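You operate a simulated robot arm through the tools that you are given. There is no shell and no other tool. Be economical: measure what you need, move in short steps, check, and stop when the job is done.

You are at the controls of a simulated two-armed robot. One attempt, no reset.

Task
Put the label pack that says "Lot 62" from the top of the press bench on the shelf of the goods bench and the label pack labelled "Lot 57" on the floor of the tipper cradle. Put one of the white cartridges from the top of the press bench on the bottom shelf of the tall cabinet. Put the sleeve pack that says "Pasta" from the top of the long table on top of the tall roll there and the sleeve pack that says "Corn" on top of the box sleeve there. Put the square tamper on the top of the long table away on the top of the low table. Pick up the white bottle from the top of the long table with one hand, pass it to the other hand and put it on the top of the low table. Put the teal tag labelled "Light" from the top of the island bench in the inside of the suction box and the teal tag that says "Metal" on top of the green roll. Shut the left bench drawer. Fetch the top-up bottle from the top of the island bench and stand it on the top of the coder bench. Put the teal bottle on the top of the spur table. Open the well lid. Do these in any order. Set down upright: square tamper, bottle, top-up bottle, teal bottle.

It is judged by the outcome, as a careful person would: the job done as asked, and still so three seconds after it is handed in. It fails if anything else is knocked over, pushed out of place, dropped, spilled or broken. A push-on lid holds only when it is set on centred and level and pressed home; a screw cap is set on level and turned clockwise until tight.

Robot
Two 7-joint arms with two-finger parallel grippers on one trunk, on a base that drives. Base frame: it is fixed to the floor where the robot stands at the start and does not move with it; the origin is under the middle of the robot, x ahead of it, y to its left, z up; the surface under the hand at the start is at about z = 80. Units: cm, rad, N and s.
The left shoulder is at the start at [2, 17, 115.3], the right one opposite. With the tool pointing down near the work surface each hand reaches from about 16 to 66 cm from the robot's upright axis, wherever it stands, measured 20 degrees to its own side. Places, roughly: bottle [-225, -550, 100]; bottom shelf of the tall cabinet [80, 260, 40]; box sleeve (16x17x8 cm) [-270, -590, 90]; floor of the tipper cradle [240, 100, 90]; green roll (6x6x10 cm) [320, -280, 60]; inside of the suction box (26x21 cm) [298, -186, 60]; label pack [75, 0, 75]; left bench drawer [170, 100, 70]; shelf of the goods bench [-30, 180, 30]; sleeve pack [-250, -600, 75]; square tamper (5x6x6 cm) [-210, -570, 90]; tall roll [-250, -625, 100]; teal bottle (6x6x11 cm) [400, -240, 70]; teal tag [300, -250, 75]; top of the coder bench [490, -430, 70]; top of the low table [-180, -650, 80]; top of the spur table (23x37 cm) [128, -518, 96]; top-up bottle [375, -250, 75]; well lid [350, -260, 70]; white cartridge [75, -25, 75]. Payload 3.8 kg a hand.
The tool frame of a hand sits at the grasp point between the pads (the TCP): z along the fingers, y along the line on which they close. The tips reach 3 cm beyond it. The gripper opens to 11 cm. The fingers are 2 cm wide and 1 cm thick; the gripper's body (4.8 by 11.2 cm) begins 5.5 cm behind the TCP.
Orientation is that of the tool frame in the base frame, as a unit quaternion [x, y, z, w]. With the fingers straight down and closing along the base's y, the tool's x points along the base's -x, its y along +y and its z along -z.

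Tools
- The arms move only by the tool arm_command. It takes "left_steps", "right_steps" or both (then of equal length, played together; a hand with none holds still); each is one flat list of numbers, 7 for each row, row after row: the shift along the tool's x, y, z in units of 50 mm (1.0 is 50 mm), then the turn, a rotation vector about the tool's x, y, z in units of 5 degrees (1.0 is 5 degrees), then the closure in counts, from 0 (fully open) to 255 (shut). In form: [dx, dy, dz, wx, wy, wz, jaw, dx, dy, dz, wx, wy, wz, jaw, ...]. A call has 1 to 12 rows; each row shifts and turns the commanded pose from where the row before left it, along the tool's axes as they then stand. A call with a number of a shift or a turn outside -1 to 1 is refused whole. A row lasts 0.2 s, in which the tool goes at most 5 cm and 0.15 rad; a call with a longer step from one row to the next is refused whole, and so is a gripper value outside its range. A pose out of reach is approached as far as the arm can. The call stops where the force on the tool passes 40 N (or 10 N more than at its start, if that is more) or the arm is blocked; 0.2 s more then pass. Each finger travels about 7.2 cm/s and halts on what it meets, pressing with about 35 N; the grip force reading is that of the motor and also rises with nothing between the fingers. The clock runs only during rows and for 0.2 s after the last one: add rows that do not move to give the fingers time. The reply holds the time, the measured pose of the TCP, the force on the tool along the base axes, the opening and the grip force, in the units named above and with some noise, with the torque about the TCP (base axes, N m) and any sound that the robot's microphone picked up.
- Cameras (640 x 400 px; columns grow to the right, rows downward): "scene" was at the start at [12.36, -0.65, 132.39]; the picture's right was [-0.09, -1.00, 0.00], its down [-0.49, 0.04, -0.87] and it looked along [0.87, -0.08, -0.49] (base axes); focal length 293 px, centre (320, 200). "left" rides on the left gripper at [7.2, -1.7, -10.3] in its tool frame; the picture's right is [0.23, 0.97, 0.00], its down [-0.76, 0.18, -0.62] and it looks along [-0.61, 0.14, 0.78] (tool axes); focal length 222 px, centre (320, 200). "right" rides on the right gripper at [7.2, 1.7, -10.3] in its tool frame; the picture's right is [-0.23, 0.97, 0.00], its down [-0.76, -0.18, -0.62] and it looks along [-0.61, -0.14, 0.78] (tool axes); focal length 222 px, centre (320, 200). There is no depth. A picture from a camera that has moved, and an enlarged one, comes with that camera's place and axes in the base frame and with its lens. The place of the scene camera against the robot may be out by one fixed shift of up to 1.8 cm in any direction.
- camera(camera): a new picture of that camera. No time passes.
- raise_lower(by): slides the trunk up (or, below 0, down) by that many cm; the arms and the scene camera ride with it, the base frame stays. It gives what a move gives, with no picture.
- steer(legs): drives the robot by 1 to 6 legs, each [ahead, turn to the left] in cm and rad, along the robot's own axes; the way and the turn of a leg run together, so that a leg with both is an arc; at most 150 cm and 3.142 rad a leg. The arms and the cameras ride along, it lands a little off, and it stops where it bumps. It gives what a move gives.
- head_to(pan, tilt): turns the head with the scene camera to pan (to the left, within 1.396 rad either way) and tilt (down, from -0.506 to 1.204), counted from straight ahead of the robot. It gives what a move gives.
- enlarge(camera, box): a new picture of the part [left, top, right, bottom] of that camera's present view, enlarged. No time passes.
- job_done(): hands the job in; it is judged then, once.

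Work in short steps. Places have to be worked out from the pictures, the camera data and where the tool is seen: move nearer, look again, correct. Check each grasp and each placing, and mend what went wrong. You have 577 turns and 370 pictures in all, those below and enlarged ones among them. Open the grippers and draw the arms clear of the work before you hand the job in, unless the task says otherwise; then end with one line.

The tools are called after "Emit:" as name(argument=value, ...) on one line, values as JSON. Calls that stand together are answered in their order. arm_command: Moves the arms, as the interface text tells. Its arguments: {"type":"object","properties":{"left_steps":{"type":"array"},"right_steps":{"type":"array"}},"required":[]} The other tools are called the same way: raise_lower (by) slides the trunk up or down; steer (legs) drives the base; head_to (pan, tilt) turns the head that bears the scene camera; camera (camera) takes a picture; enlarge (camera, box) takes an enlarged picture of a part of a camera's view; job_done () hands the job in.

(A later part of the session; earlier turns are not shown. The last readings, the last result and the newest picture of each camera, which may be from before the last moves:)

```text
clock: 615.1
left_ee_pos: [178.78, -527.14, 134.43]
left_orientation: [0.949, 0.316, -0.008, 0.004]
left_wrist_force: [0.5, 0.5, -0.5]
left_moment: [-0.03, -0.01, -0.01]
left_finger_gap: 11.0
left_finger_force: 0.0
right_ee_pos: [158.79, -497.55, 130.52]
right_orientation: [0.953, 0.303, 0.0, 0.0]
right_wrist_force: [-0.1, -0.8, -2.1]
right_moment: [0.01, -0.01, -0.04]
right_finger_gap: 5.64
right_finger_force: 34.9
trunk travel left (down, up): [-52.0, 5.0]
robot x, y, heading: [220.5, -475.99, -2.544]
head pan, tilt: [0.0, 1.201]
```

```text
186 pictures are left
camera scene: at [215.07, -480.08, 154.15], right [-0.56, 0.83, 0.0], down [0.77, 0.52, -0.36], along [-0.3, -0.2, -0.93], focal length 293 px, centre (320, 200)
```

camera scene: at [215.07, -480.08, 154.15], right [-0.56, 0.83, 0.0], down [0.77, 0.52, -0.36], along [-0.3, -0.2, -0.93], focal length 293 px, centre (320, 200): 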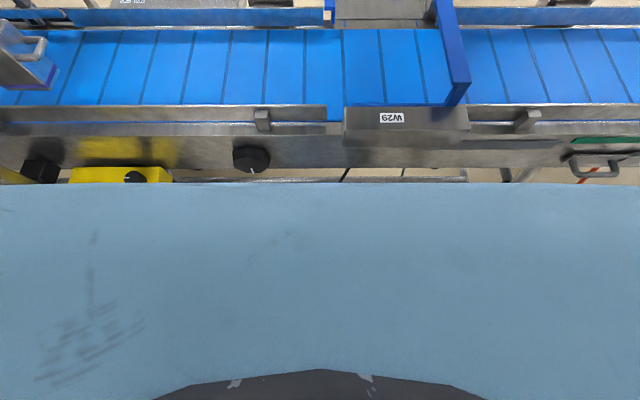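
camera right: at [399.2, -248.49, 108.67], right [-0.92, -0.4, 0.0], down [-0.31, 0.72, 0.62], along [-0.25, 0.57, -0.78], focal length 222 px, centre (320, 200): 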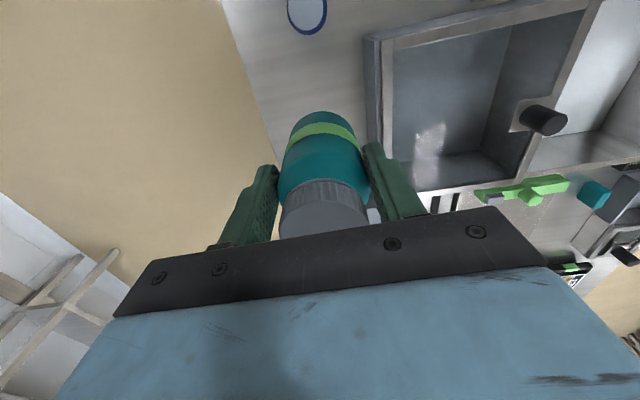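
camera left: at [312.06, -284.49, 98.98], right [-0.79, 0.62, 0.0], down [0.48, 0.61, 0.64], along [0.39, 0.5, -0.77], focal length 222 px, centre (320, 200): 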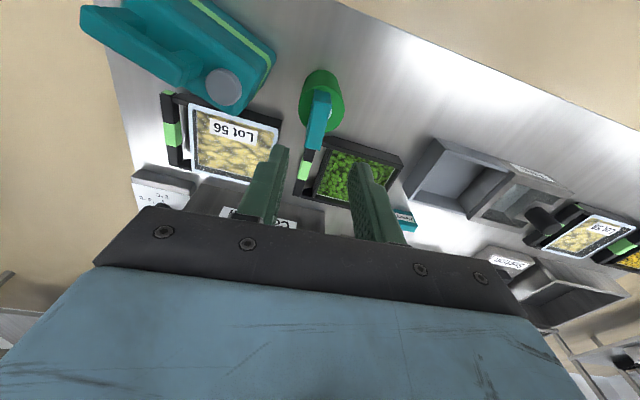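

Nothing visible below the beam for another 15–20 cm. I advance in careful steps.

Emit:
steer(legs=[[15, 0]])

Emit:
steer(legs=[[6, 0]])

Emit:
head_to(pan=-0.1, tilt=0.8)

Emit:
camera(camera="scene")

```text
clock: 616.5
left_ee_pos: [166.2, -535.39, 134.56]
left_orientation: [0.949, 0.316, -0.008, 0.003]
left_wrist_force: [-0.3, 0.0, -0.4]
left_moment: [-0.01, 0.0, -0.01]
left_finger_gap: 11.02
left_finger_force: 0.0
right_ee_pos: [146.33, -505.94, 130.51]
right_orientation: [0.953, 0.303, -0.001, 0.0]
right_wrist_force: [0.2, 0.4, -1.8]
right_moment: [0.05, 0.0, 0.01]
right_finger_gap: 5.6
right_finger_force: 35.0
trunk travel left (down, up): [-52.0, 5.0]
robot x, y, heading: [207.69, -484.02, -2.551]
head pan, tilt: [0.0, 1.201]
```

```text
clock: 617.5
left_ee_pos: [161.63, -538.57, 134.37]
left_orientation: [0.949, 0.316, -0.008, 0.004]
left_wrist_force: [-0.9, -0.9, -0.3]
left_moment: [0.02, -0.01, -0.01]
left_finger_gap: 10.99
left_finger_force: 0.1
right_ee_pos: [141.57, -509.24, 130.46]
right_orientation: [0.953, 0.304, 0.001, -0.001]
right_wrist_force: [0.3, 0.3, -2.0]
right_moment: [0.03, -0.02, -0.01]
right_finger_gap: 5.64
right_finger_force: 34.7
trunk travel left (down, up): [-52.0, 5.0]
robot x, y, heading: [203.11, -487.48, -2.55]
head pan, tilt: [0.0, 1.201]
```

```text
clock: 618.3
left_ee_pos: [161.49, -538.66, 134.43]
left_orientation: [0.949, 0.316, -0.009, 0.004]
left_wrist_force: [-0.4, 0.2, 0.4]
left_moment: [-0.02, -0.02, -0.03]
left_finger_gap: 11.0
left_finger_force: 0.2
right_ee_pos: [141.78, -509.27, 130.5]
right_orientation: [0.953, 0.303, -0.001, 0.0]
right_wrist_force: [0.6, 0.0, -2.4]
right_moment: [0.02, -0.03, 0.0]
right_finger_gap: 5.61
right_finger_force: 34.7
trunk travel left (down, up): [-52.0, 5.0]
robot x, y, heading: [203.11, -487.6, -2.543]
head pan, tilt: [-0.099, 0.799]
```

```text
185 pictures are left
camera scene: at [195.54, -492.28, 156.92], right [-0.48, 0.88, 0.0], down [0.63, 0.34, -0.7], along [-0.61, -0.33, -0.72], focal length 293 px, centre (320, 200)
```

scene: 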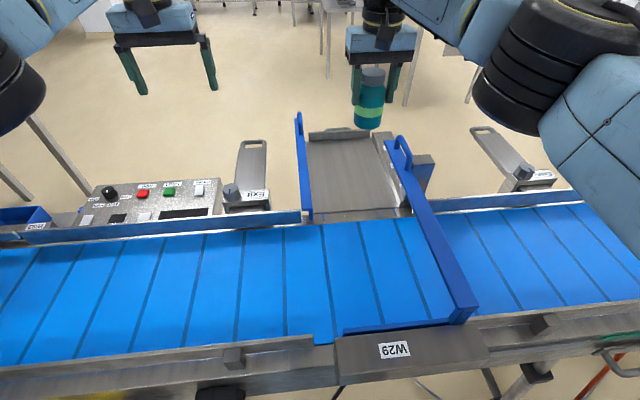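

No bump, and the tray's near edge is at u≈−167. I advance 8 cm more.

Emit:
steer(legs=[[4, 0]])

Emit:
steer(legs=[[4, 0]])

Emit:
camera(camera="right")

Emit:
camera(camera="scene")

```text
clock: 619.2
left_ee_pos: [158.45, -540.89, 134.58]
left_orientation: [0.949, 0.316, -0.01, 0.003]
left_wrist_force: [0.6, 0.4, -0.5]
left_moment: [0.01, -0.03, 0.0]
left_finger_gap: 11.01
left_finger_force: 0.0
right_ee_pos: [138.58, -511.39, 130.57]
right_orientation: [0.953, 0.303, 0.0, 0.001]
right_wrist_force: [-0.1, 0.6, -2.0]
right_moment: [0.02, -0.04, 0.02]
right_finger_gap: 5.6
right_finger_force: 34.9
trunk travel left (down, up): [-52.0, 5.0]
robot x, y, heading: [199.78, -489.4, -2.549]
head pan, tilt: [-0.099, 0.799]
```

```text
clock: 620.1
left_ee_pos: [155.28, -542.97, 134.62]
left_orientation: [0.948, 0.317, -0.009, 0.004]
left_wrist_force: [-0.4, 0.4, 0.6]
left_moment: [-0.01, 0.03, -0.02]
left_finger_gap: 10.99
left_finger_force: 0.2
right_ee_pos: [135.34, -513.54, 130.57]
right_orientation: [0.953, 0.304, -0.002, 0.0]
right_wrist_force: [1.0, -0.2, -2.0]
right_moment: [0.04, -0.04, -0.03]
right_finger_gap: 5.58
right_finger_force: 34.9
trunk travel left (down, up): [-52.0, 5.0]
robot x, y, heading: [196.72, -491.65, -2.549]
head pan, tilt: [-0.099, 0.799]
```

```text
184 pictures are left
camera right: at [142.24, -510.75, 140.85], right [0.38, -0.93, 0.0], down [-0.72, -0.3, 0.63], along [-0.58, -0.24, -0.78], focal length 222 px, centre (320, 200)
```

right: 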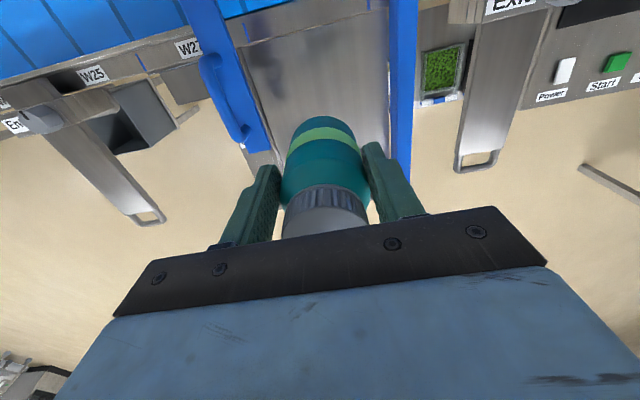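

```text
183 pictures are left
camera scene: at [189.18, -496.59, 156.95], right [-0.48, 0.88, 0.0], down [0.63, 0.34, -0.7], along [-0.61, -0.33, -0.72], focal length 293 px, centre (320, 200)
```

scene: 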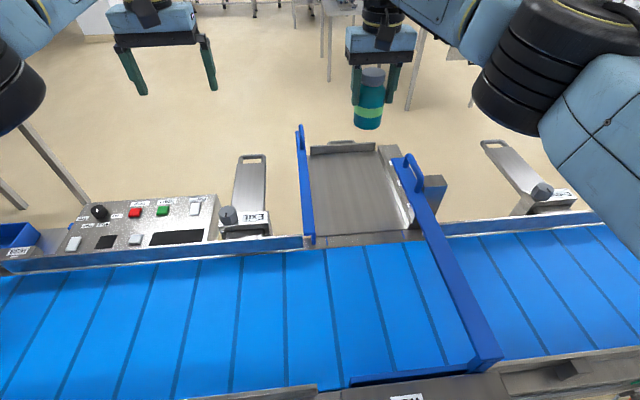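

Directly under the bottle is the middle of the spur tray. I lower with the arm.

Emit:
arm_command(right_steps=[0, 0, 0.8, 0, 0, 0, 255, 0, 0, 0.8, 0, 0, 0, 255, 0, 0, 0.8, 0, 0, 0, 255, 0, 0, 0.8, 0, 0, 0, 255])

Emit:
camera(camera="right")

Emit:
camera(camera="scene")

```text
clock: 621.1
left_ee_pos: [155.11, -543.19, 134.48]
left_orientation: [0.948, 0.317, -0.008, 0.003]
left_wrist_force: [0.5, -0.6, 0.1]
left_moment: [0.02, 0.01, -0.02]
left_finger_gap: 11.02
left_finger_force: 0.1
right_ee_pos: [134.96, -513.71, 114.48]
right_orientation: [0.953, 0.304, 0.0, 0.0]
right_wrist_force: [-0.1, 0.4, -2.0]
right_moment: [0.01, -0.04, -0.01]
right_finger_gap: 5.6
right_finger_force: 34.8
trunk travel left (down, up): [-52.0, 5.0]
robot x, y, heading: [196.6, -491.73, -2.544]
head pan, tilt: [-0.099, 0.799]
```

```text
182 pictures are left
camera right: at [141.9, -510.84, 124.74], right [0.38, -0.93, 0.0], down [-0.72, -0.3, 0.62], along [-0.58, -0.24, -0.78], focal length 222 px, centre (320, 200)
```

right: 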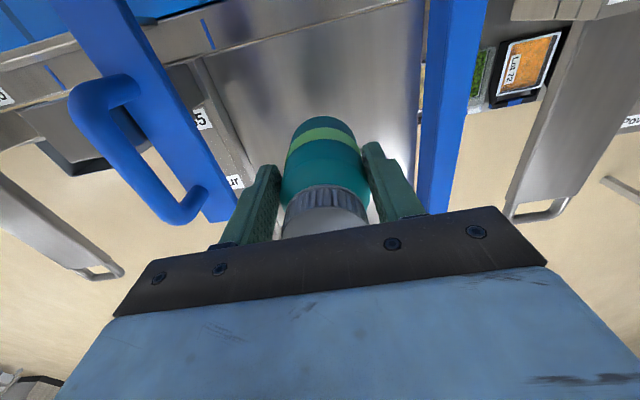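

```text
181 pictures are left
camera scene: at [188.99, -496.8, 156.92], right [-0.48, 0.88, 0.0], down [0.63, 0.34, -0.7], along [-0.61, -0.33, -0.72], focal length 293 px, centre (320, 200)
```

scene: 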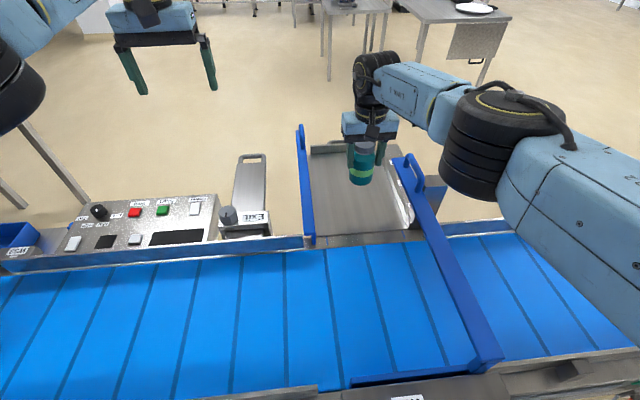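

Emit:
arm_command(right_steps=[0, 0, 0.6, 0, 0, 0, 255, 0, 0, 0.6, 0, 0, 0, 255, 0, 0, 0.3, 0, 0, 0, 255])

Emit:
enlarge(camera="scene", box=[270, 90, 500, 260])

Emit:
camera(camera="right")

```text
clock: 621.9
left_ee_pos: [155.04, -543.06, 134.59]
left_orientation: [0.948, 0.318, -0.008, 0.003]
left_wrist_force: [0.4, -0.2, -0.1]
left_moment: [-0.02, -0.03, -0.04]
left_finger_gap: 11.03
left_finger_force: 0.0
right_ee_pos: [136.05, -513.04, 108.23]
right_orientation: [0.953, 0.304, 0.0, 0.0]
right_wrist_force: [0.5, 1.1, -1.2]
right_moment: [0.01, -0.02, -0.01]
right_finger_gap: 5.59
right_finger_force: 35.0
right hand out of reach, approached as far as the arm can: row 1, 2
trunk travel left (down, up): [-52.0, 5.0]
robot x, y, heading: [196.7, -491.76, -2.545]
head pan, tilt: [-0.099, 0.799]
```

```text
2.35 times, centred on (385, 175) of scene
camera zoom: at [188.91, -496.69, 156.92], right [-0.48, 0.88, 0.0], down [0.63, 0.34, -0.7], along [-0.61, -0.33, -0.72], focal length 690 px, centre (167, 259)
```

zoom: 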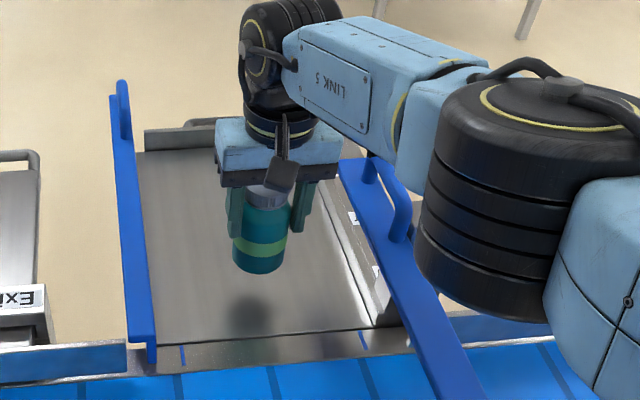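

```text
179 pictures are left
camera right: at [142.87, -510.17, 118.46], right [0.38, -0.93, 0.0], down [-0.72, -0.3, 0.62], along [-0.58, -0.24, -0.78], focal length 222 px, centre (320, 200)
```

right: 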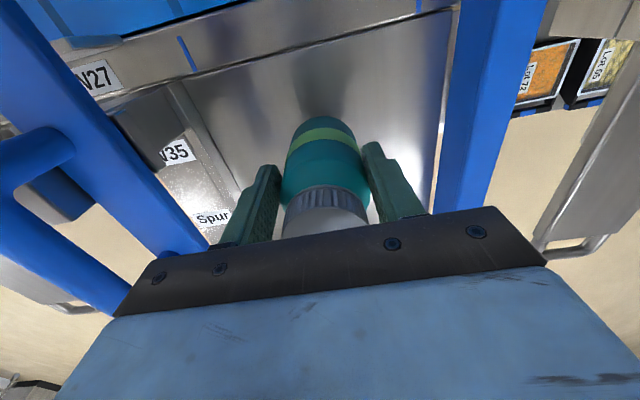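

The arm is at its limit; I lower the trunk instead, in small steps.

Emit:
raise_lower(by=-4)

Emit:
enlarge(camera="scene", box=[270, 90, 500, 260])

```text
clock: 622.7
left_ee_pos: [155.06, -543.13, 130.51]
left_orientation: [0.948, 0.318, -0.008, 0.003]
left_wrist_force: [-0.2, -0.3, 0.0]
left_moment: [0.02, 0.01, -0.02]
left_finger_gap: 11.03
left_finger_force: 0.0
right_ee_pos: [135.98, -513.05, 104.28]
right_orientation: [0.953, 0.304, 0.0, 0.0]
right_wrist_force: [0.8, -0.3, -2.7]
right_moment: [-0.01, 0.0, 0.01]
right_finger_gap: 5.59
right_finger_force: 35.5
trunk travel left (down, up): [-48.0, 9.0]
robot x, y, heading: [196.42, -491.88, -2.554]
head pan, tilt: [-0.099, 0.799]
```

```text
2.35 times, centred on (385, 175) of scene
camera zoom: at [188.98, -496.72, 152.93], right [-0.48, 0.88, 0.0], down [0.63, 0.34, -0.7], along [-0.61, -0.33, -0.72], focal length 690 px, centre (167, 259)
```

zoom: 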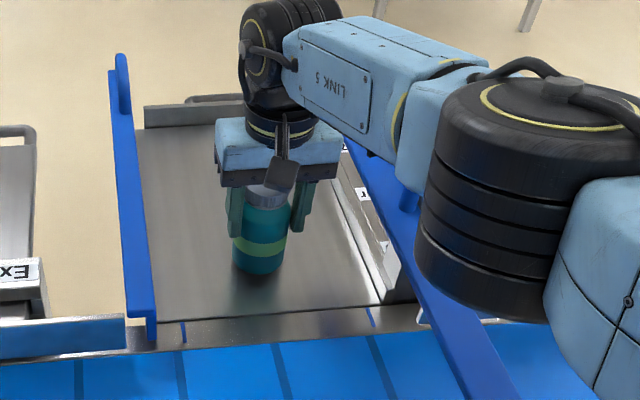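

Almost down. One centimetre at a time now.

Emit:
raise_lower(by=-0.8)

Emit:
raise_lower(by=-0.5)

Emit:
enlarge(camera="scene", box=[320, 120, 420, 220])

```text
clock: 623.3
left_ee_pos: [155.14, -543.08, 129.7]
left_orientation: [0.948, 0.317, -0.008, 0.004]
left_wrist_force: [0.2, 1.1, -0.8]
left_moment: [0.0, 0.0, 0.02]
left_finger_gap: 11.02
left_finger_force: 0.0
right_ee_pos: [136.05, -513.07, 103.37]
right_orientation: [0.953, 0.304, -0.001, 0.0]
right_wrist_force: [0.4, 0.8, -2.6]
right_moment: [-0.04, -0.03, 0.02]
right_finger_gap: 5.63
right_finger_force: 34.7
trunk travel left (down, up): [-47.2, 9.8]
robot x, y, heading: [196.96, -491.85, -2.543]
head pan, tilt: [-0.099, 0.799]
```

```text
clock: 623.8
left_ee_pos: [155.19, -543.07, 129.36]
left_orientation: [0.948, 0.317, -0.009, 0.004]
left_wrist_force: [-0.2, -0.3, 0.5]
left_moment: [0.02, 0.01, 0.01]
left_finger_gap: 11.0
left_finger_force: 0.0
right_ee_pos: [136.17, -513.02, 103.24]
right_orientation: [0.953, 0.304, -0.002, 0.001]
right_wrist_force: [-0.3, 2.1, 16.5]
right_moment: [0.2, -0.17, 0.02]
right_finger_gap: 5.59
right_finger_force: 34.8
trunk travel left (down, up): [-46.7, 10.3]
robot x, y, heading: [196.36, -491.97, -2.549]
head pan, tilt: [-0.099, 0.799]
```

```text
4.00 times, centred on (370, 170) of scene
camera zoom: at [189.12, -496.67, 151.66], right [-0.48, 0.88, 0.0], down [0.63, 0.34, -0.7], along [-0.61, -0.33, -0.72], focal length 1173 px, centre (120, 320)
```

zoom: 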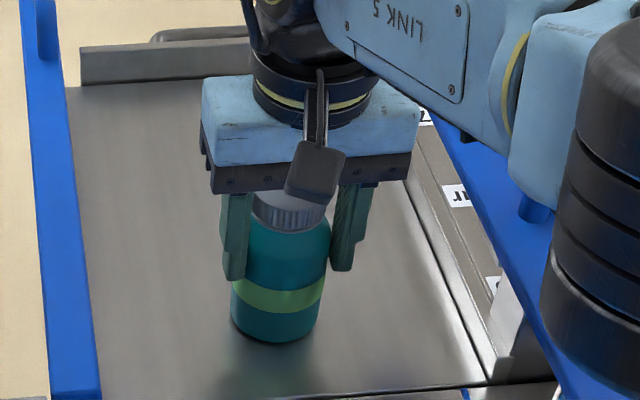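

Contact with the tray. Ease up a touch, open, and lift with the trunk.

Emit:
raise_lower(by=0.2)

Emit:
arm_command(right_steps=[0, 0, 0, 0, 0, 0, 200, 0, 0, 0, 0, 0, 0, 140, 0, 0, 0, 0, 0, 0, 80, 0, 0, 0, 0, 0, 0, 80, 0, 0, 0, 0, 0, 0, 80])

Emit:
raise_lower(by=10)

Emit:
camera(camera="scene")

```text
clock: 624.3
left_ee_pos: [155.2, -543.11, 129.37]
left_orientation: [0.948, 0.317, -0.009, 0.004]
left_wrist_force: [0.2, 0.1, 0.0]
left_moment: [0.0, -0.01, 0.01]
left_finger_gap: 11.01
left_finger_force: 0.0
right_ee_pos: [136.03, -513.08, 103.25]
right_orientation: [0.953, 0.304, -0.003, 0.001]
right_wrist_force: [-3.8, -2.0, 15.0]
right_moment: [-0.13, 0.31, -0.03]
right_finger_gap: 5.59
right_finger_force: 35.0
trunk travel left (down, up): [-46.9, 10.1]
robot x, y, heading: [196.74, -491.93, -2.544]
head pan, tilt: [-0.099, 0.799]
```

```text
clock: 625.5
left_ee_pos: [155.13, -543.07, 129.38]
left_orientation: [0.948, 0.317, -0.008, 0.004]
left_wrist_force: [0.4, 1.1, -0.7]
left_moment: [0.0, -0.01, 0.02]
left_finger_gap: 10.98
left_finger_force: 0.1
right_ee_pos: [136.18, -513.1, 103.16]
right_orientation: [0.953, 0.304, -0.001, 0.0]
right_wrist_force: [-0.1, 0.3, -0.2]
right_moment: [-0.03, 0.0, 0.02]
right_finger_gap: 7.56
right_finger_force: 0.1
trunk travel left (down, up): [-46.9, 10.1]
robot x, y, heading: [196.29, -491.69, -2.548]
head pan, tilt: [-0.099, 0.799]
```

```text
clock: 626.9
left_ee_pos: [155.05, -543.11, 139.42]
left_orientation: [0.948, 0.318, -0.008, 0.004]
left_wrist_force: [0.1, -0.5, 0.0]
left_moment: [-0.02, 0.02, -0.03]
left_finger_gap: 11.0
left_finger_force: 0.1
right_ee_pos: [136.0, -512.98, 113.15]
right_orientation: [0.953, 0.304, -0.001, 0.0]
right_wrist_force: [-0.2, 0.5, 0.4]
right_moment: [0.01, 0.0, 0.02]
right_finger_gap: 7.52
right_finger_force: 0.0
trunk travel left (down, up): [-56.9, 0.1]
robot x, y, heading: [196.47, -491.98, -2.547]
head pan, tilt: [-0.099, 0.799]
```

```text
176 pictures are left
camera scene: at [188.96, -496.75, 161.81], right [-0.48, 0.88, 0.0], down [0.63, 0.34, -0.7], along [-0.61, -0.33, -0.72], focal length 293 px, centre (320, 200)
```

scene: 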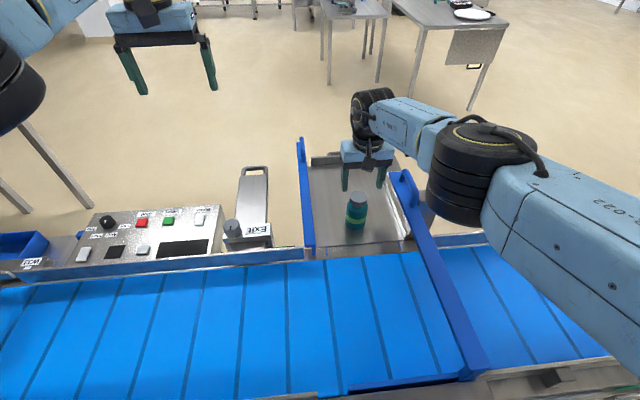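

The teal bottle stands in the spur tray. I raise the right hand further and back straight out.

Emit:
arm_command(right_steps=[0, 0, -0.6, 0, 0, 0, 80, 0, 0, -0.8, 0, 0, 0, 80, 0, 0, -0.8, 0, 0, 0, 80])

Emit:
steer(legs=[[-120, 0]])

Emit:
head_to(pan=0.0, tilt=0.35)

Emit:
camera(camera="scene")

```text
clock: 627.7
left_ee_pos: [155.14, -543.05, 139.37]
left_orientation: [0.948, 0.317, -0.008, 0.003]
left_wrist_force: [0.3, -0.6, -0.1]
left_moment: [0.02, 0.03, -0.01]
left_finger_gap: 10.99
left_finger_force: 0.1
right_ee_pos: [136.22, -512.9, 124.04]
right_orientation: [0.952, 0.305, -0.001, 0.0]
right_wrist_force: [0.8, 0.3, 0.6]
right_moment: [0.0, -0.01, 0.0]
right_finger_gap: 7.56
right_finger_force: 0.2
trunk travel left (down, up): [-56.9, 0.1]
robot x, y, heading: [196.8, -491.52, -2.545]
head pan, tilt: [-0.099, 0.799]
```

```text
clock: 633.6
left_ee_pos: [252.83, -477.18, 139.47]
left_orientation: [0.943, 0.332, -0.008, 0.003]
left_wrist_force: [0.4, 0.4, 0.5]
left_moment: [0.02, -0.01, -0.01]
left_finger_gap: 11.0
left_finger_force: 0.0
right_ee_pos: [232.81, -447.58, 124.28]
right_orientation: [0.948, 0.319, -0.001, 0.0]
right_wrist_force: [-0.9, 0.2, -0.5]
right_moment: [0.03, -0.03, -0.01]
right_finger_gap: 7.53
right_finger_force: 0.1
trunk travel left (down, up): [-56.9, 0.1]
robot x, y, heading: [292.6, -424.34, -2.513]
head pan, tilt: [-0.099, 0.799]
```

```text
clock: 634.5
left_ee_pos: [252.82, -477.04, 139.4]
left_orientation: [0.943, 0.332, -0.008, 0.004]
left_wrist_force: [-0.7, 0.5, -0.2]
left_moment: [-0.02, 0.01, -0.03]
left_finger_gap: 11.02
left_finger_force: 0.1
right_ee_pos: [232.79, -447.54, 124.17]
right_orientation: [0.947, 0.32, -0.001, 0.0]
right_wrist_force: [0.2, 0.6, 0.7]
right_moment: [0.02, -0.04, 0.0]
right_finger_gap: 7.55
right_finger_force: 0.0
trunk travel left (down, up): [-56.9, 0.1]
robot x, y, heading: [293.0, -424.5, -2.515]
head pan, tilt: [0.0, 0.351]
```

```text
175 pictures are left
camera scene: at [284.62, -431.08, 165.78], right [-0.59, 0.81, 0.0], down [0.28, 0.2, -0.94], along [-0.76, -0.55, -0.34], focal length 293 px, centre (320, 200)
```

scene: 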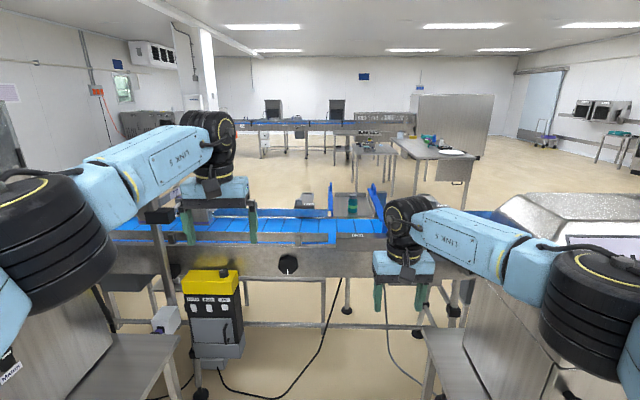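

The bottle is standing. The remaining jobs are beyond the conveyor line; I look left to see whether there is a way round that end.

Emit:
head_to(pan=0.8, tilt=0.25)

Emit:
camera(camera="scene")

Emit:
head_to(pan=0.35, tilt=0.25)

Emit:
camera(camera="scene")

```text
clock: 635.7
left_ee_pos: [252.81, -477.12, 139.42]
left_orientation: [0.943, 0.332, -0.007, 0.004]
left_wrist_force: [-0.2, -0.8, -0.7]
left_moment: [-0.03, 0.03, 0.01]
left_finger_gap: 11.0
left_finger_force: 0.0
right_ee_pos: [232.92, -447.36, 124.17]
right_orientation: [0.948, 0.319, -0.001, 0.0]
right_wrist_force: [0.1, -0.2, 0.0]
right_moment: [0.0, -0.01, 0.0]
right_finger_gap: 7.55
right_finger_force: 0.1
trunk travel left (down, up): [-56.9, 0.1]
robot x, y, heading: [292.62, -424.49, -2.515]
head pan, tilt: [0.799, 0.25]
```

```text
174 pictures are left
camera scene: at [290.83, -434.84, 166.73], right [-0.99, 0.14, 0.0], down [0.04, 0.24, -0.97], along [-0.14, -0.96, -0.25], focal length 293 px, centre (320, 200)
```

scene: 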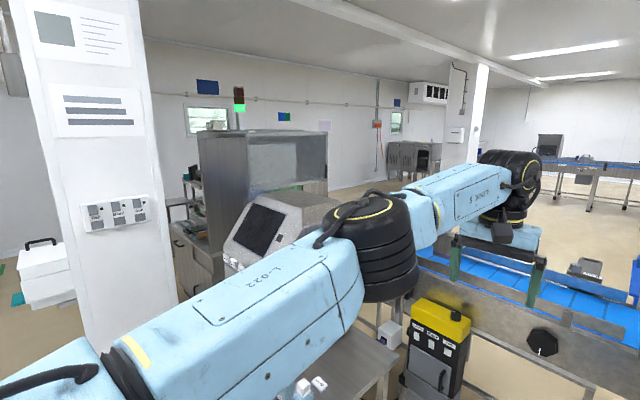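

```text
clock: 636.6
left_ee_pos: [252.91, -477.1, 139.35]
left_orientation: [0.943, 0.332, -0.008, 0.003]
left_wrist_force: [-1.6, 0.4, 1.0]
left_moment: [-0.02, 0.03, 0.02]
left_finger_gap: 10.97
left_finger_force: 0.1
right_ee_pos: [232.91, -447.4, 124.06]
right_orientation: [0.948, 0.319, -0.001, 0.0]
right_wrist_force: [-1.1, 0.3, 0.3]
right_moment: [-0.01, -0.01, -0.04]
right_finger_gap: 7.57
right_finger_force: 0.0
trunk travel left (down, up): [-56.9, 0.1]
robot x, y, heading: [292.55, -424.49, -2.517]
head pan, tilt: [0.351, 0.25]
```

```text
173 pictures are left
camera scene: at [286.97, -433.35, 166.73], right [-0.83, 0.56, 0.0], down [0.14, 0.2, -0.97], along [-0.54, -0.8, -0.25], focal length 293 px, centre (320, 200)
```

scene: 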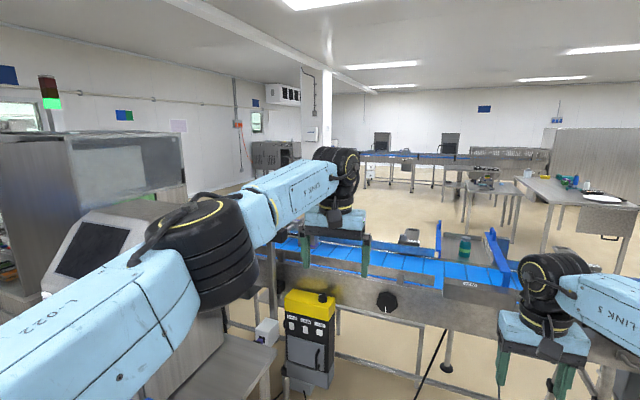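

I back out to the open area and look at the far left end of the line from there.

Emit:
steer(legs=[[-60, 0], [0, 1.54], [95, 0], [0, -0.9]])

Emit:
head_to(pan=0.0, tilt=0.25)

Emit:
camera(camera="scene")

```text
clock: 650.6
left_ee_pos: [394.57, -534.01, 139.34]
left_orientation: [0.79, 0.613, -0.007, 0.006]
left_wrist_force: [0.0, 0.3, 0.2]
left_moment: [0.03, -0.05, 0.0]
left_finger_gap: 10.99
left_finger_force: 0.1
right_ee_pos: [360.96, -522.34, 124.17]
right_orientation: [0.798, 0.603, -0.001, 0.001]
right_wrist_force: [0.0, -0.1, 0.2]
right_moment: [0.0, -0.06, -0.02]
right_finger_gap: 7.57
right_finger_force: 0.1
trunk travel left (down, up): [-56.9, 0.1]
robot x, y, heading: [395.11, -468.11, -1.874]
head pan, tilt: [0.351, 0.25]
```

```text
clock: 651.5
left_ee_pos: [394.61, -534.02, 139.3]
left_orientation: [0.79, 0.612, -0.007, 0.006]
left_wrist_force: [1.0, 0.6, -0.3]
left_moment: [-0.01, 0.03, -0.03]
left_finger_gap: 11.01
left_finger_force: 0.0
right_ee_pos: [360.98, -522.34, 124.16]
right_orientation: [0.798, 0.602, 0.0, 0.001]
right_wrist_force: [-0.3, 0.0, 0.7]
right_moment: [-0.03, -0.03, -0.04]
right_finger_gap: 7.56
right_finger_force: 0.1
trunk travel left (down, up): [-56.9, 0.1]
robot x, y, heading: [394.99, -468.46, -1.871]
head pan, tilt: [0.0, 0.25]
```

```text
172 pictures are left
camera scene: at [392.91, -478.84, 166.73], right [-0.96, 0.3, 0.0], down [0.07, 0.24, -0.97], along [-0.29, -0.93, -0.25], focal length 293 px, centre (320, 200)
```

scene: 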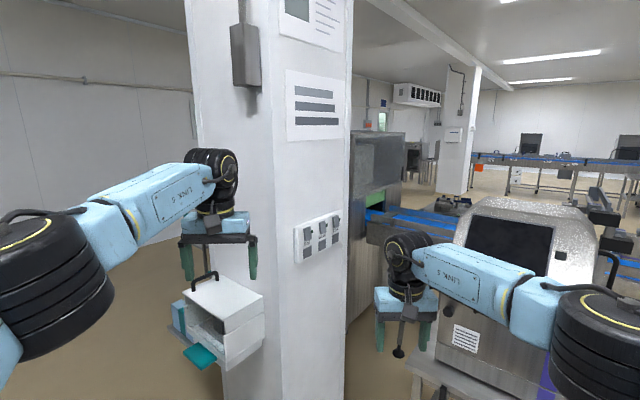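

The line ends at a cabinet behind the pillar, and there is open floor beyond. I drive past the pillar on its left and look again.

Emit:
steer(legs=[[0, 0.88], [150, 0], [0, -0.8]])

Emit:
camera(camera="scene")

Emit:
head_to(pan=-0.7, tilt=0.25)

Emit:
camera(camera="scene")

```text
clock: 663.2
left_ee_pos: [481.64, -657.55, 139.37]
left_orientation: [0.763, 0.646, -0.006, 0.006]
left_wrist_force: [0.4, 0.5, -0.2]
left_moment: [0.02, 0.02, 0.0]
left_finger_gap: 11.01
left_finger_force: 0.0
right_ee_pos: [447.17, -648.78, 124.28]
right_orientation: [0.772, 0.636, 0.0, 0.002]
right_wrist_force: [0.4, 0.0, -0.2]
right_moment: [-0.02, -0.02, 0.01]
right_finger_gap: 7.55
right_finger_force: 0.0
trunk travel left (down, up): [-56.9, 0.1]
robot x, y, heading: [476.71, -592.1, -1.783]
head pan, tilt: [0.0, 0.25]
```

```text
171 pictures are left
camera scene: at [475.3, -602.85, 166.73], right [-0.98, 0.21, 0.0], down [0.05, 0.24, -0.97], along [-0.21, -0.95, -0.25], focal length 293 px, centre (320, 200)
```

scene: 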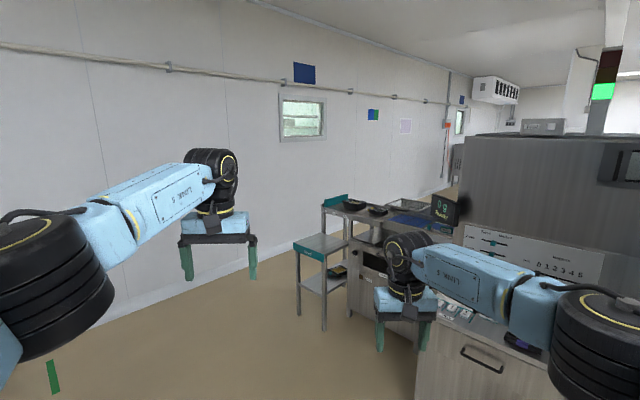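

```text
clock: 664.2
left_ee_pos: [481.74, -657.51, 139.41]
left_orientation: [0.764, 0.645, -0.007, 0.006]
left_wrist_force: [0.2, 0.5, -0.2]
left_moment: [-0.03, 0.02, 0.02]
left_finger_gap: 11.02
left_finger_force: 0.0
right_ee_pos: [447.15, -648.74, 124.16]
right_orientation: [0.772, 0.635, -0.001, 0.001]
right_wrist_force: [-0.9, -1.1, 0.8]
right_moment: [0.02, 0.03, 0.0]
right_finger_gap: 7.53
right_finger_force: 0.1
trunk travel left (down, up): [-56.9, 0.1]
robot x, y, heading: [476.57, -591.94, -1.788]
head pan, tilt: [-0.7, 0.25]
```

```text
170 pictures are left
camera scene: at [469.93, -599.43, 166.73], right [-0.61, 0.79, 0.0], down [0.2, 0.15, -0.97], along [-0.77, -0.59, -0.25], focal length 293 px, centre (320, 200)
```

scene: 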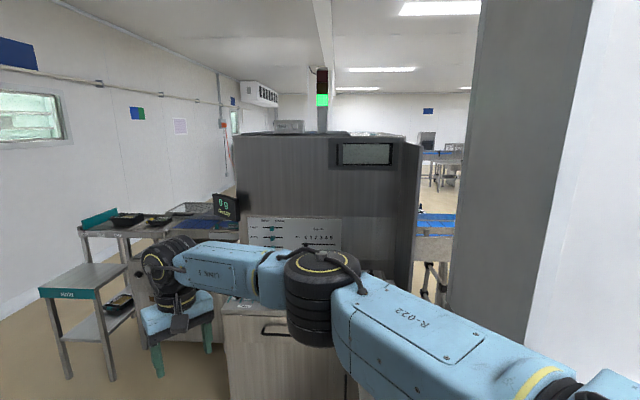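

There's a passage between the weigh-station stand (to w≈947) and the wall (w≈1040). I draw the hands in for the turn, drive there, and then stretch them forward again to narrow the elbows.

Emit:
arm_command(left_steps=[0.8, 0, 0, 0, 0, 0, 0, 0.8, 0, 0, 0, 0, 0, 0, 0.8, 0, 0, 0, 0, 0, 0, 0.8, 0, 0, 0, 0, 0, 0, 0.8, 0, 0, 0, 0, 0, 0], right_steps=[0.8, 0, -0.4, 0, 0, 0, 0, 0.8, 0, -0.5, 0, 0, 0, 0, 0.8, 0, -0.5, 0, 0, 0, 0, 0.8, 0, -0.5, 0, 0, 0, 0, 0.8, 0, -0.5, 0, 0, 0, 0])

Emit:
steer(legs=[[0, 0.535], [130, 0], [85, 0], [0, -1.292]])

Emit:
head_to(pan=0.0, tilt=0.3)

Emit:
camera(camera="scene")

```text
clock: 665.5
left_ee_pos: [485.03, -637.59, 139.0]
left_orientation: [0.763, 0.646, -0.007, 0.007]
left_wrist_force: [-0.3, 0.8, 0.5]
left_moment: [0.0, 0.03, 0.02]
left_finger_gap: 11.01
left_finger_force: 0.1
right_ee_pos: [451.0, -628.86, 136.2]
right_orientation: [0.772, 0.636, 0.0, 0.0]
right_wrist_force: [0.2, 0.0, 0.7]
right_moment: [-0.02, 0.02, -0.02]
right_finger_gap: 10.98
right_finger_force: 0.1
trunk travel left (down, up): [-56.9, 0.1]
robot x, y, heading: [476.52, -591.57, -1.786]
head pan, tilt: [-0.7, 0.25]
```

```text
clock: 680.9
left_ee_pos: [517.13, -835.95, 139.0]
left_orientation: [0.952, 0.307, -0.008, 0.003]
left_wrist_force: [-0.3, 0.0, -0.2]
left_moment: [-0.02, 0.02, -0.04]
left_finger_gap: 11.01
left_finger_force: 0.1
right_ee_pos: [499.09, -805.92, 136.1]
right_orientation: [0.955, 0.296, 0.0, 0.0]
right_wrist_force: [-0.2, -0.2, 0.1]
right_moment: [0.02, -0.04, 0.01]
right_finger_gap: 11.02
right_finger_force: 0.0
trunk travel left (down, up): [-56.9, 0.1]
robot x, y, heading: [543.37, -797.23, -2.561]
head pan, tilt: [-0.7, 0.25]
```

```text
clock: 681.9
left_ee_pos: [517.32, -836.03, 138.89]
left_orientation: [0.951, 0.309, -0.008, 0.003]
left_wrist_force: [-0.2, 0.3, -0.5]
left_moment: [-0.05, 0.03, -0.03]
left_finger_gap: 10.98
left_finger_force: 0.1
right_ee_pos: [499.1, -806.05, 136.11]
right_orientation: [0.955, 0.296, -0.001, 0.001]
right_wrist_force: [-0.7, 0.5, -0.3]
right_moment: [-0.02, 0.0, -0.01]
right_finger_gap: 10.99
right_finger_force: 0.0
trunk travel left (down, up): [-56.9, 0.1]
robot x, y, heading: [543.99, -797.14, -2.566]
head pan, tilt: [0.0, 0.3]
```

```text
169 pictures are left
camera scene: at [535.11, -803.46, 166.26], right [-0.55, 0.84, 0.0], down [0.25, 0.16, -0.96], along [-0.8, -0.52, -0.3], focal length 293 px, centre (320, 200)
```

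scene: 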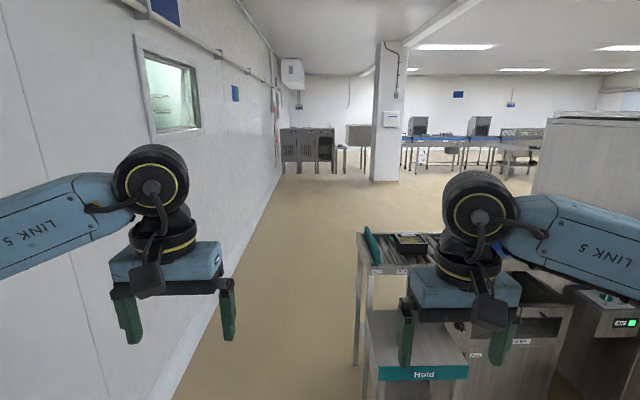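

The passage is about 95 cm wide, centred at w≈991. I stretch both hands forward and inward, then ease left into its middle.

Emit:
arm_command(left_steps=[-0.8, -0.3, 0, 0, 0, 0, 0, -0.8, -0.3, 0, 0, 0, 0, 0, -0.8, -0.3, 0, 0, 0, 0, 0, -0.7, -0.2, 0, 0, 0, 0, 0], right_steps=[-0.8, 0.3, 0, 0, 0, 0, 0, -0.8, 0.3, 0, 0, 0, 0, 0, -0.8, 0.2, 0, 0, 0, 0, 0, -0.7, 0.1, 0, 0, 0, 0, 0])

Emit:
steer(legs=[[0, 0.25], [105, 0], [0, -0.23]])

Emit:
camera(camera="scene")

```text
clock: 682.9
left_ee_pos: [501.09, -840.64, 139.18]
left_orientation: [0.951, 0.308, -0.008, 0.004]
left_wrist_force: [0.4, -0.7, -0.3]
left_moment: [0.01, 0.01, -0.02]
left_finger_gap: 10.99
left_finger_force: 0.0
right_ee_pos: [488.69, -818.61, 136.04]
right_orientation: [0.955, 0.296, 0.001, 0.0]
right_wrist_force: [-0.4, 0.3, 1.0]
right_moment: [0.0, 0.02, -0.01]
right_finger_gap: 11.01
right_finger_force: 0.2
trunk travel left (down, up): [-56.9, 0.1]
robot x, y, heading: [543.23, -797.47, -2.561]
head pan, tilt: [0.0, 0.3]
```

```text
clock: 690.1
left_ee_pos: [430.89, -919.34, 139.22]
left_orientation: [0.948, 0.318, -0.007, 0.004]
left_wrist_force: [0.6, 0.9, -0.7]
left_moment: [-0.01, 0.03, -0.04]
left_finger_gap: 11.02
left_finger_force: 0.0
right_ee_pos: [418.05, -897.52, 136.09]
right_orientation: [0.952, 0.306, -0.001, 0.0]
right_wrist_force: [0.0, 0.2, 0.3]
right_moment: [-0.01, -0.04, 0.01]
right_finger_gap: 10.99
right_finger_force: 0.0
trunk travel left (down, up): [-56.9, 0.1]
robot x, y, heading: [472.21, -875.04, -2.545]
head pan, tilt: [0.0, 0.3]
```

```text
168 pictures are left
camera scene: at [463.99, -881.54, 166.26], right [-0.56, 0.83, 0.0], down [0.24, 0.17, -0.96], along [-0.79, -0.54, -0.3], focal length 293 px, centre (320, 200)
```

scene: 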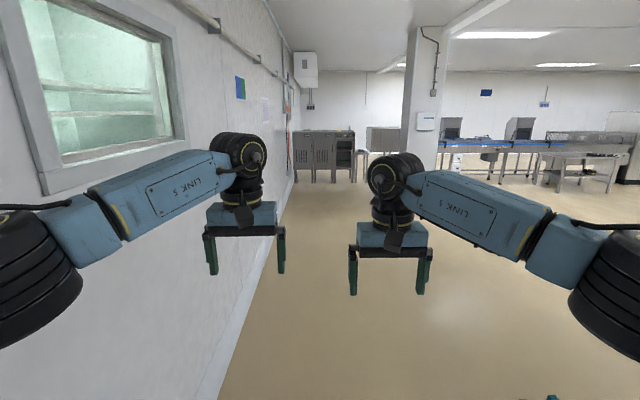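

Centred in the passage. I drive on through, 130 cm.

Emit:
steer(legs=[[70, 0], [70, 0], [0, -0.6]])

Emit:
camera(camera="scene")

```text
clock: 699.0
left_ee_pos: [296.35, -964.94, 139.33]
left_orientation: [1.0, 0.013, -0.009, 0.002]
left_wrist_force: [0.1, 0.8, -0.1]
left_moment: [0.02, 0.01, -0.05]
left_finger_gap: 11.03
left_finger_force: 0.1
right_ee_pos: [298.54, -939.73, 136.05]
right_orientation: [1.0, 0.002, -0.001, 0.0]
right_wrist_force: [0.5, 0.9, -0.1]
right_moment: [0.0, 0.01, 0.0]
right_finger_gap: 10.98
right_finger_force: 0.0
trunk travel left (down, up): [-56.9, 0.1]
robot x, y, heading: [355.59, -953.53, 3.123]
head pan, tilt: [0.0, 0.3]
```

```text
167 pictures are left
camera scene: at [345.43, -952.7, 166.26], right [0.02, 1.0, 0.0], down [0.3, -0.01, -0.96], along [-0.95, 0.02, -0.3], focal length 293 px, centre (320, 200)
```

scene: 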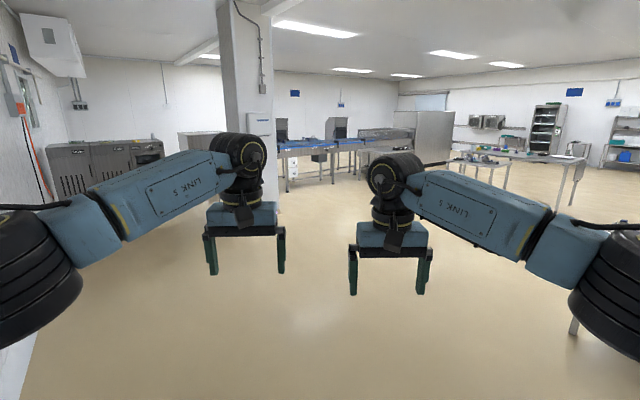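

Open floor. The long table is ahead right; I drive most of the way toward it.

Emit:
steer(legs=[[0, -0.655], [150, 0], [150, 0], [110, 0]])

Emit:
head_to(pan=0.1, tilt=0.35)

Emit:
camera(camera="scene")

```text
clock: 720.5
left_ee_pos: [-20.71, -672.15, 139.18]
left_orientation: [0.953, -0.303, -0.009, -0.001]
left_wrist_force: [0.2, 0.1, 0.4]
left_moment: [0.03, 0.02, 0.02]
left_finger_gap: 11.01
left_finger_force: 0.1
right_ee_pos: [-3.92, -653.23, 136.2]
right_orientation: [0.949, -0.315, -0.001, 0.0]
right_wrist_force: [-0.3, -0.1, -0.9]
right_moment: [-0.01, -0.02, -0.01]
right_finger_gap: 10.99
right_finger_force: 0.0
trunk travel left (down, up): [-56.9, 0.1]
robot x, y, heading: [33.66, -697.97, 2.482]
head pan, tilt: [0.0, 0.3]
```

```text
clock: 721.1
left_ee_pos: [-20.66, -672.13, 139.2]
left_orientation: [0.953, -0.302, -0.008, -0.002]
left_wrist_force: [0.0, 0.6, -0.2]
left_moment: [-0.06, 0.03, 0.01]
left_finger_gap: 10.98
left_finger_force: 0.0
right_ee_pos: [-3.86, -653.28, 136.11]
right_orientation: [0.949, -0.314, -0.001, 0.0]
right_wrist_force: [0.8, -0.3, -0.7]
right_moment: [-0.01, 0.0, -0.01]
right_finger_gap: 10.99
right_finger_force: 0.1
trunk travel left (down, up): [-56.9, 0.1]
robot x, y, heading: [34.13, -698.01, 2.479]
head pan, tilt: [0.099, 0.351]
```

```text
166 pictures are left
camera scene: at [25.64, -691.64, 165.79], right [0.53, 0.85, 0.0], down [0.29, -0.18, -0.94], along [-0.79, 0.5, -0.34], focal length 293 px, centre (320, 200)
```

scene: 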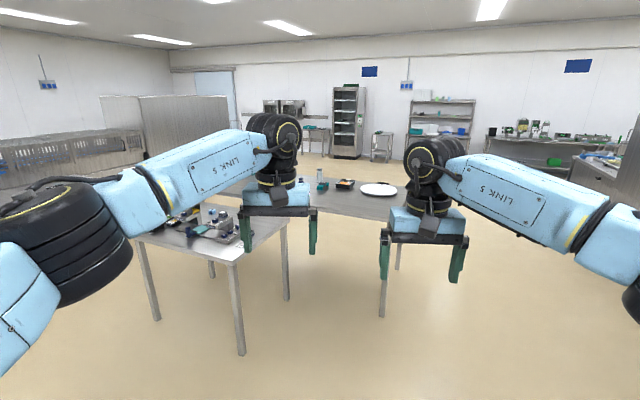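

I lower the trunk to working height, spread the hands and look again.

Emit:
raise_lower(by=-20)

Emit:
arm_command(left_steps=[0.5, 0.8, 0, 0, 0, 0, 0, 0.5, 0.8, 0, 0, 0, 0, 0, 0.5, 0.8, 0, 0, 0, 0, 0, 0.5, 0.8, 0, 0, 0, 0, 0], right_steps=[0.5, -0.8, 0, 0, 0, 0, 0, 0.5, -0.8, 0, 0, 0, 0, 0, 0.5, -0.8, 0, 0, 0, 0, 0, 0.5, -0.8, 0, 0, 0, 0, 0])

Emit:
steer(legs=[[40, 0], [0, 0.15]])

Emit:
head_to(pan=0.0, tilt=0.4)

Emit:
camera(camera="scene")

```text
clock: 723.3
left_ee_pos: [-20.56, -672.23, 119.31]
left_orientation: [0.953, -0.303, -0.009, -0.001]
left_wrist_force: [0.5, 0.3, 0.4]
left_moment: [0.0, -0.02, 0.0]
left_finger_gap: 10.99
left_finger_force: 0.1
right_ee_pos: [-3.89, -653.25, 116.15]
right_orientation: [0.949, -0.314, -0.001, 0.0]
right_wrist_force: [-0.3, 0.1, -0.3]
right_moment: [-0.04, -0.04, 0.0]
right_finger_gap: 10.97
right_finger_force: 0.1
trunk travel left (down, up): [-36.9, 20.1]
robot x, y, heading: [34.07, -697.9, 2.476]
head pan, tilt: [0.099, 0.351]
```

```text
clock: 724.3
left_ee_pos: [-21.23, -691.2, 119.09]
left_orientation: [0.953, -0.302, -0.01, -0.002]
left_wrist_force: [0.3, 0.5, -0.4]
left_moment: [0.0, -0.02, -0.03]
left_finger_gap: 11.02
left_finger_force: 0.0
right_ee_pos: [13.61, -646.41, 116.04]
right_orientation: [0.949, -0.314, -0.002, 0.0]
right_wrist_force: [0.0, 0.0, -1.0]
right_moment: [0.05, 0.05, 0.01]
right_finger_gap: 10.99
right_finger_force: 0.1
trunk travel left (down, up): [-36.9, 20.1]
robot x, y, heading: [33.99, -697.92, 2.476]
head pan, tilt: [0.099, 0.351]
```

```text
clock: 727.4
left_ee_pos: [-53.03, -675.11, 119.1]
left_orientation: [0.973, -0.23, -0.008, -0.001]
left_wrist_force: [-0.2, -0.5, -0.1]
left_moment: [0.0, 0.05, 0.02]
left_finger_gap: 11.02
left_finger_force: 0.0
right_ee_pos: [-25.0, -625.77, 115.98]
right_orientation: [0.97, -0.242, -0.001, 0.001]
right_wrist_force: [0.1, -0.6, 0.3]
right_moment: [0.0, -0.01, 0.0]
right_finger_gap: 11.02
right_finger_force: 0.0
trunk travel left (down, up): [-36.9, 20.1]
robot x, y, heading: [2.9, -673.7, 2.628]
head pan, tilt: [0.099, 0.351]
```

```text
clock: 728.1
left_ee_pos: [-53.03, -675.04, 119.14]
left_orientation: [0.973, -0.23, -0.009, -0.002]
left_wrist_force: [0.8, 1.0, 0.6]
left_moment: [0.02, 0.02, 0.0]
left_finger_gap: 10.99
left_finger_force: 0.0
right_ee_pos: [-24.94, -625.67, 116.05]
right_orientation: [0.97, -0.243, 0.0, 0.0]
right_wrist_force: [0.1, 0.1, 0.2]
right_moment: [-0.05, 0.0, 0.03]
right_finger_gap: 11.01
right_finger_force: 0.1
trunk travel left (down, up): [-36.9, 20.1]
robot x, y, heading: [3.1, -673.68, 2.631]
head pan, tilt: [0.0, 0.4]
```

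```text
165 pictures are left
camera scene: at [-5.69, -668.14, 145.34], right [0.49, 0.87, 0.0], down [0.34, -0.19, -0.92], along [-0.8, 0.45, -0.39], focal length 293 px, centre (320, 200)
```

scene: 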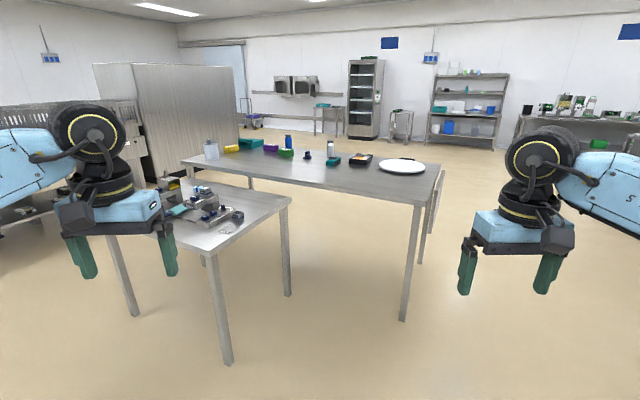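

Emit:
enlarge(camera="scene", box=[170, 125, 450, 260])

Emit:
enlarge(camera="scene", box=[190, 125, 330, 195])

Emit:
enlarge(camera="scene", box=[270, 125, 410, 195])

```text
2.29 times, centred on (310, 192) of scene
camera zoom: at [-5.69, -668.14, 145.34], right [0.49, 0.87, 0.0], down [0.34, -0.19, -0.92], along [-0.8, 0.45, -0.39], focal length 670 px, centre (343, 217)
```

zoom: 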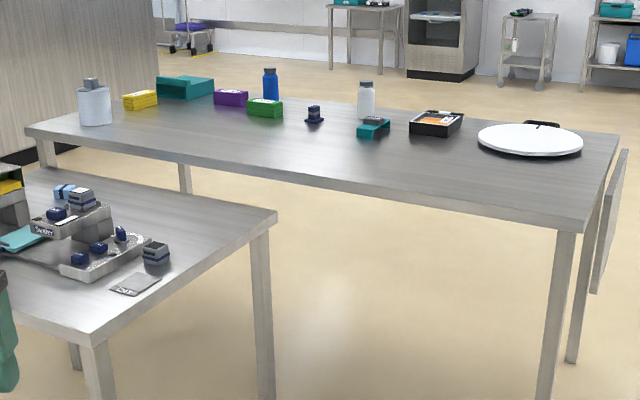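

```text
4.57 times, centred on (260, 160) of scene
camera zoom: at [-5.69, -668.14, 145.34], right [0.49, 0.87, 0.0], down [0.34, -0.19, -0.92], along [-0.8, 0.45, -0.39], focal length 1341 px, centre (594, 383)
```

zoom: 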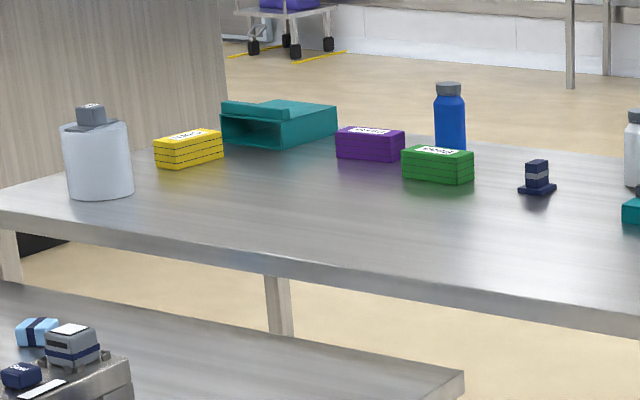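

```text
4.57 times, centred on (340, 160) of scene
camera zoom: at [-5.69, -668.14, 145.34], right [0.49, 0.87, 0.0], down [0.34, -0.19, -0.92], along [-0.8, 0.45, -0.39], focal length 1341 px, centre (229, 383)
```

zoom: 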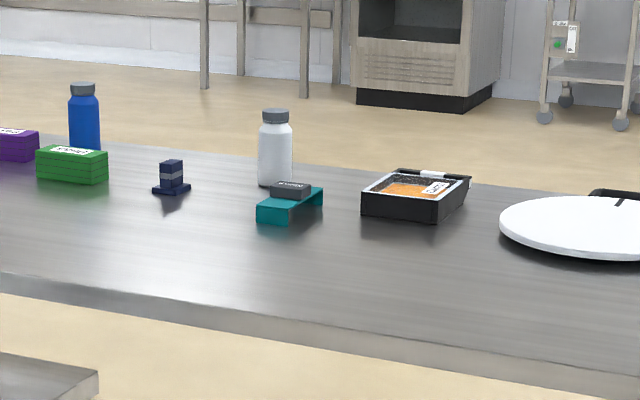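

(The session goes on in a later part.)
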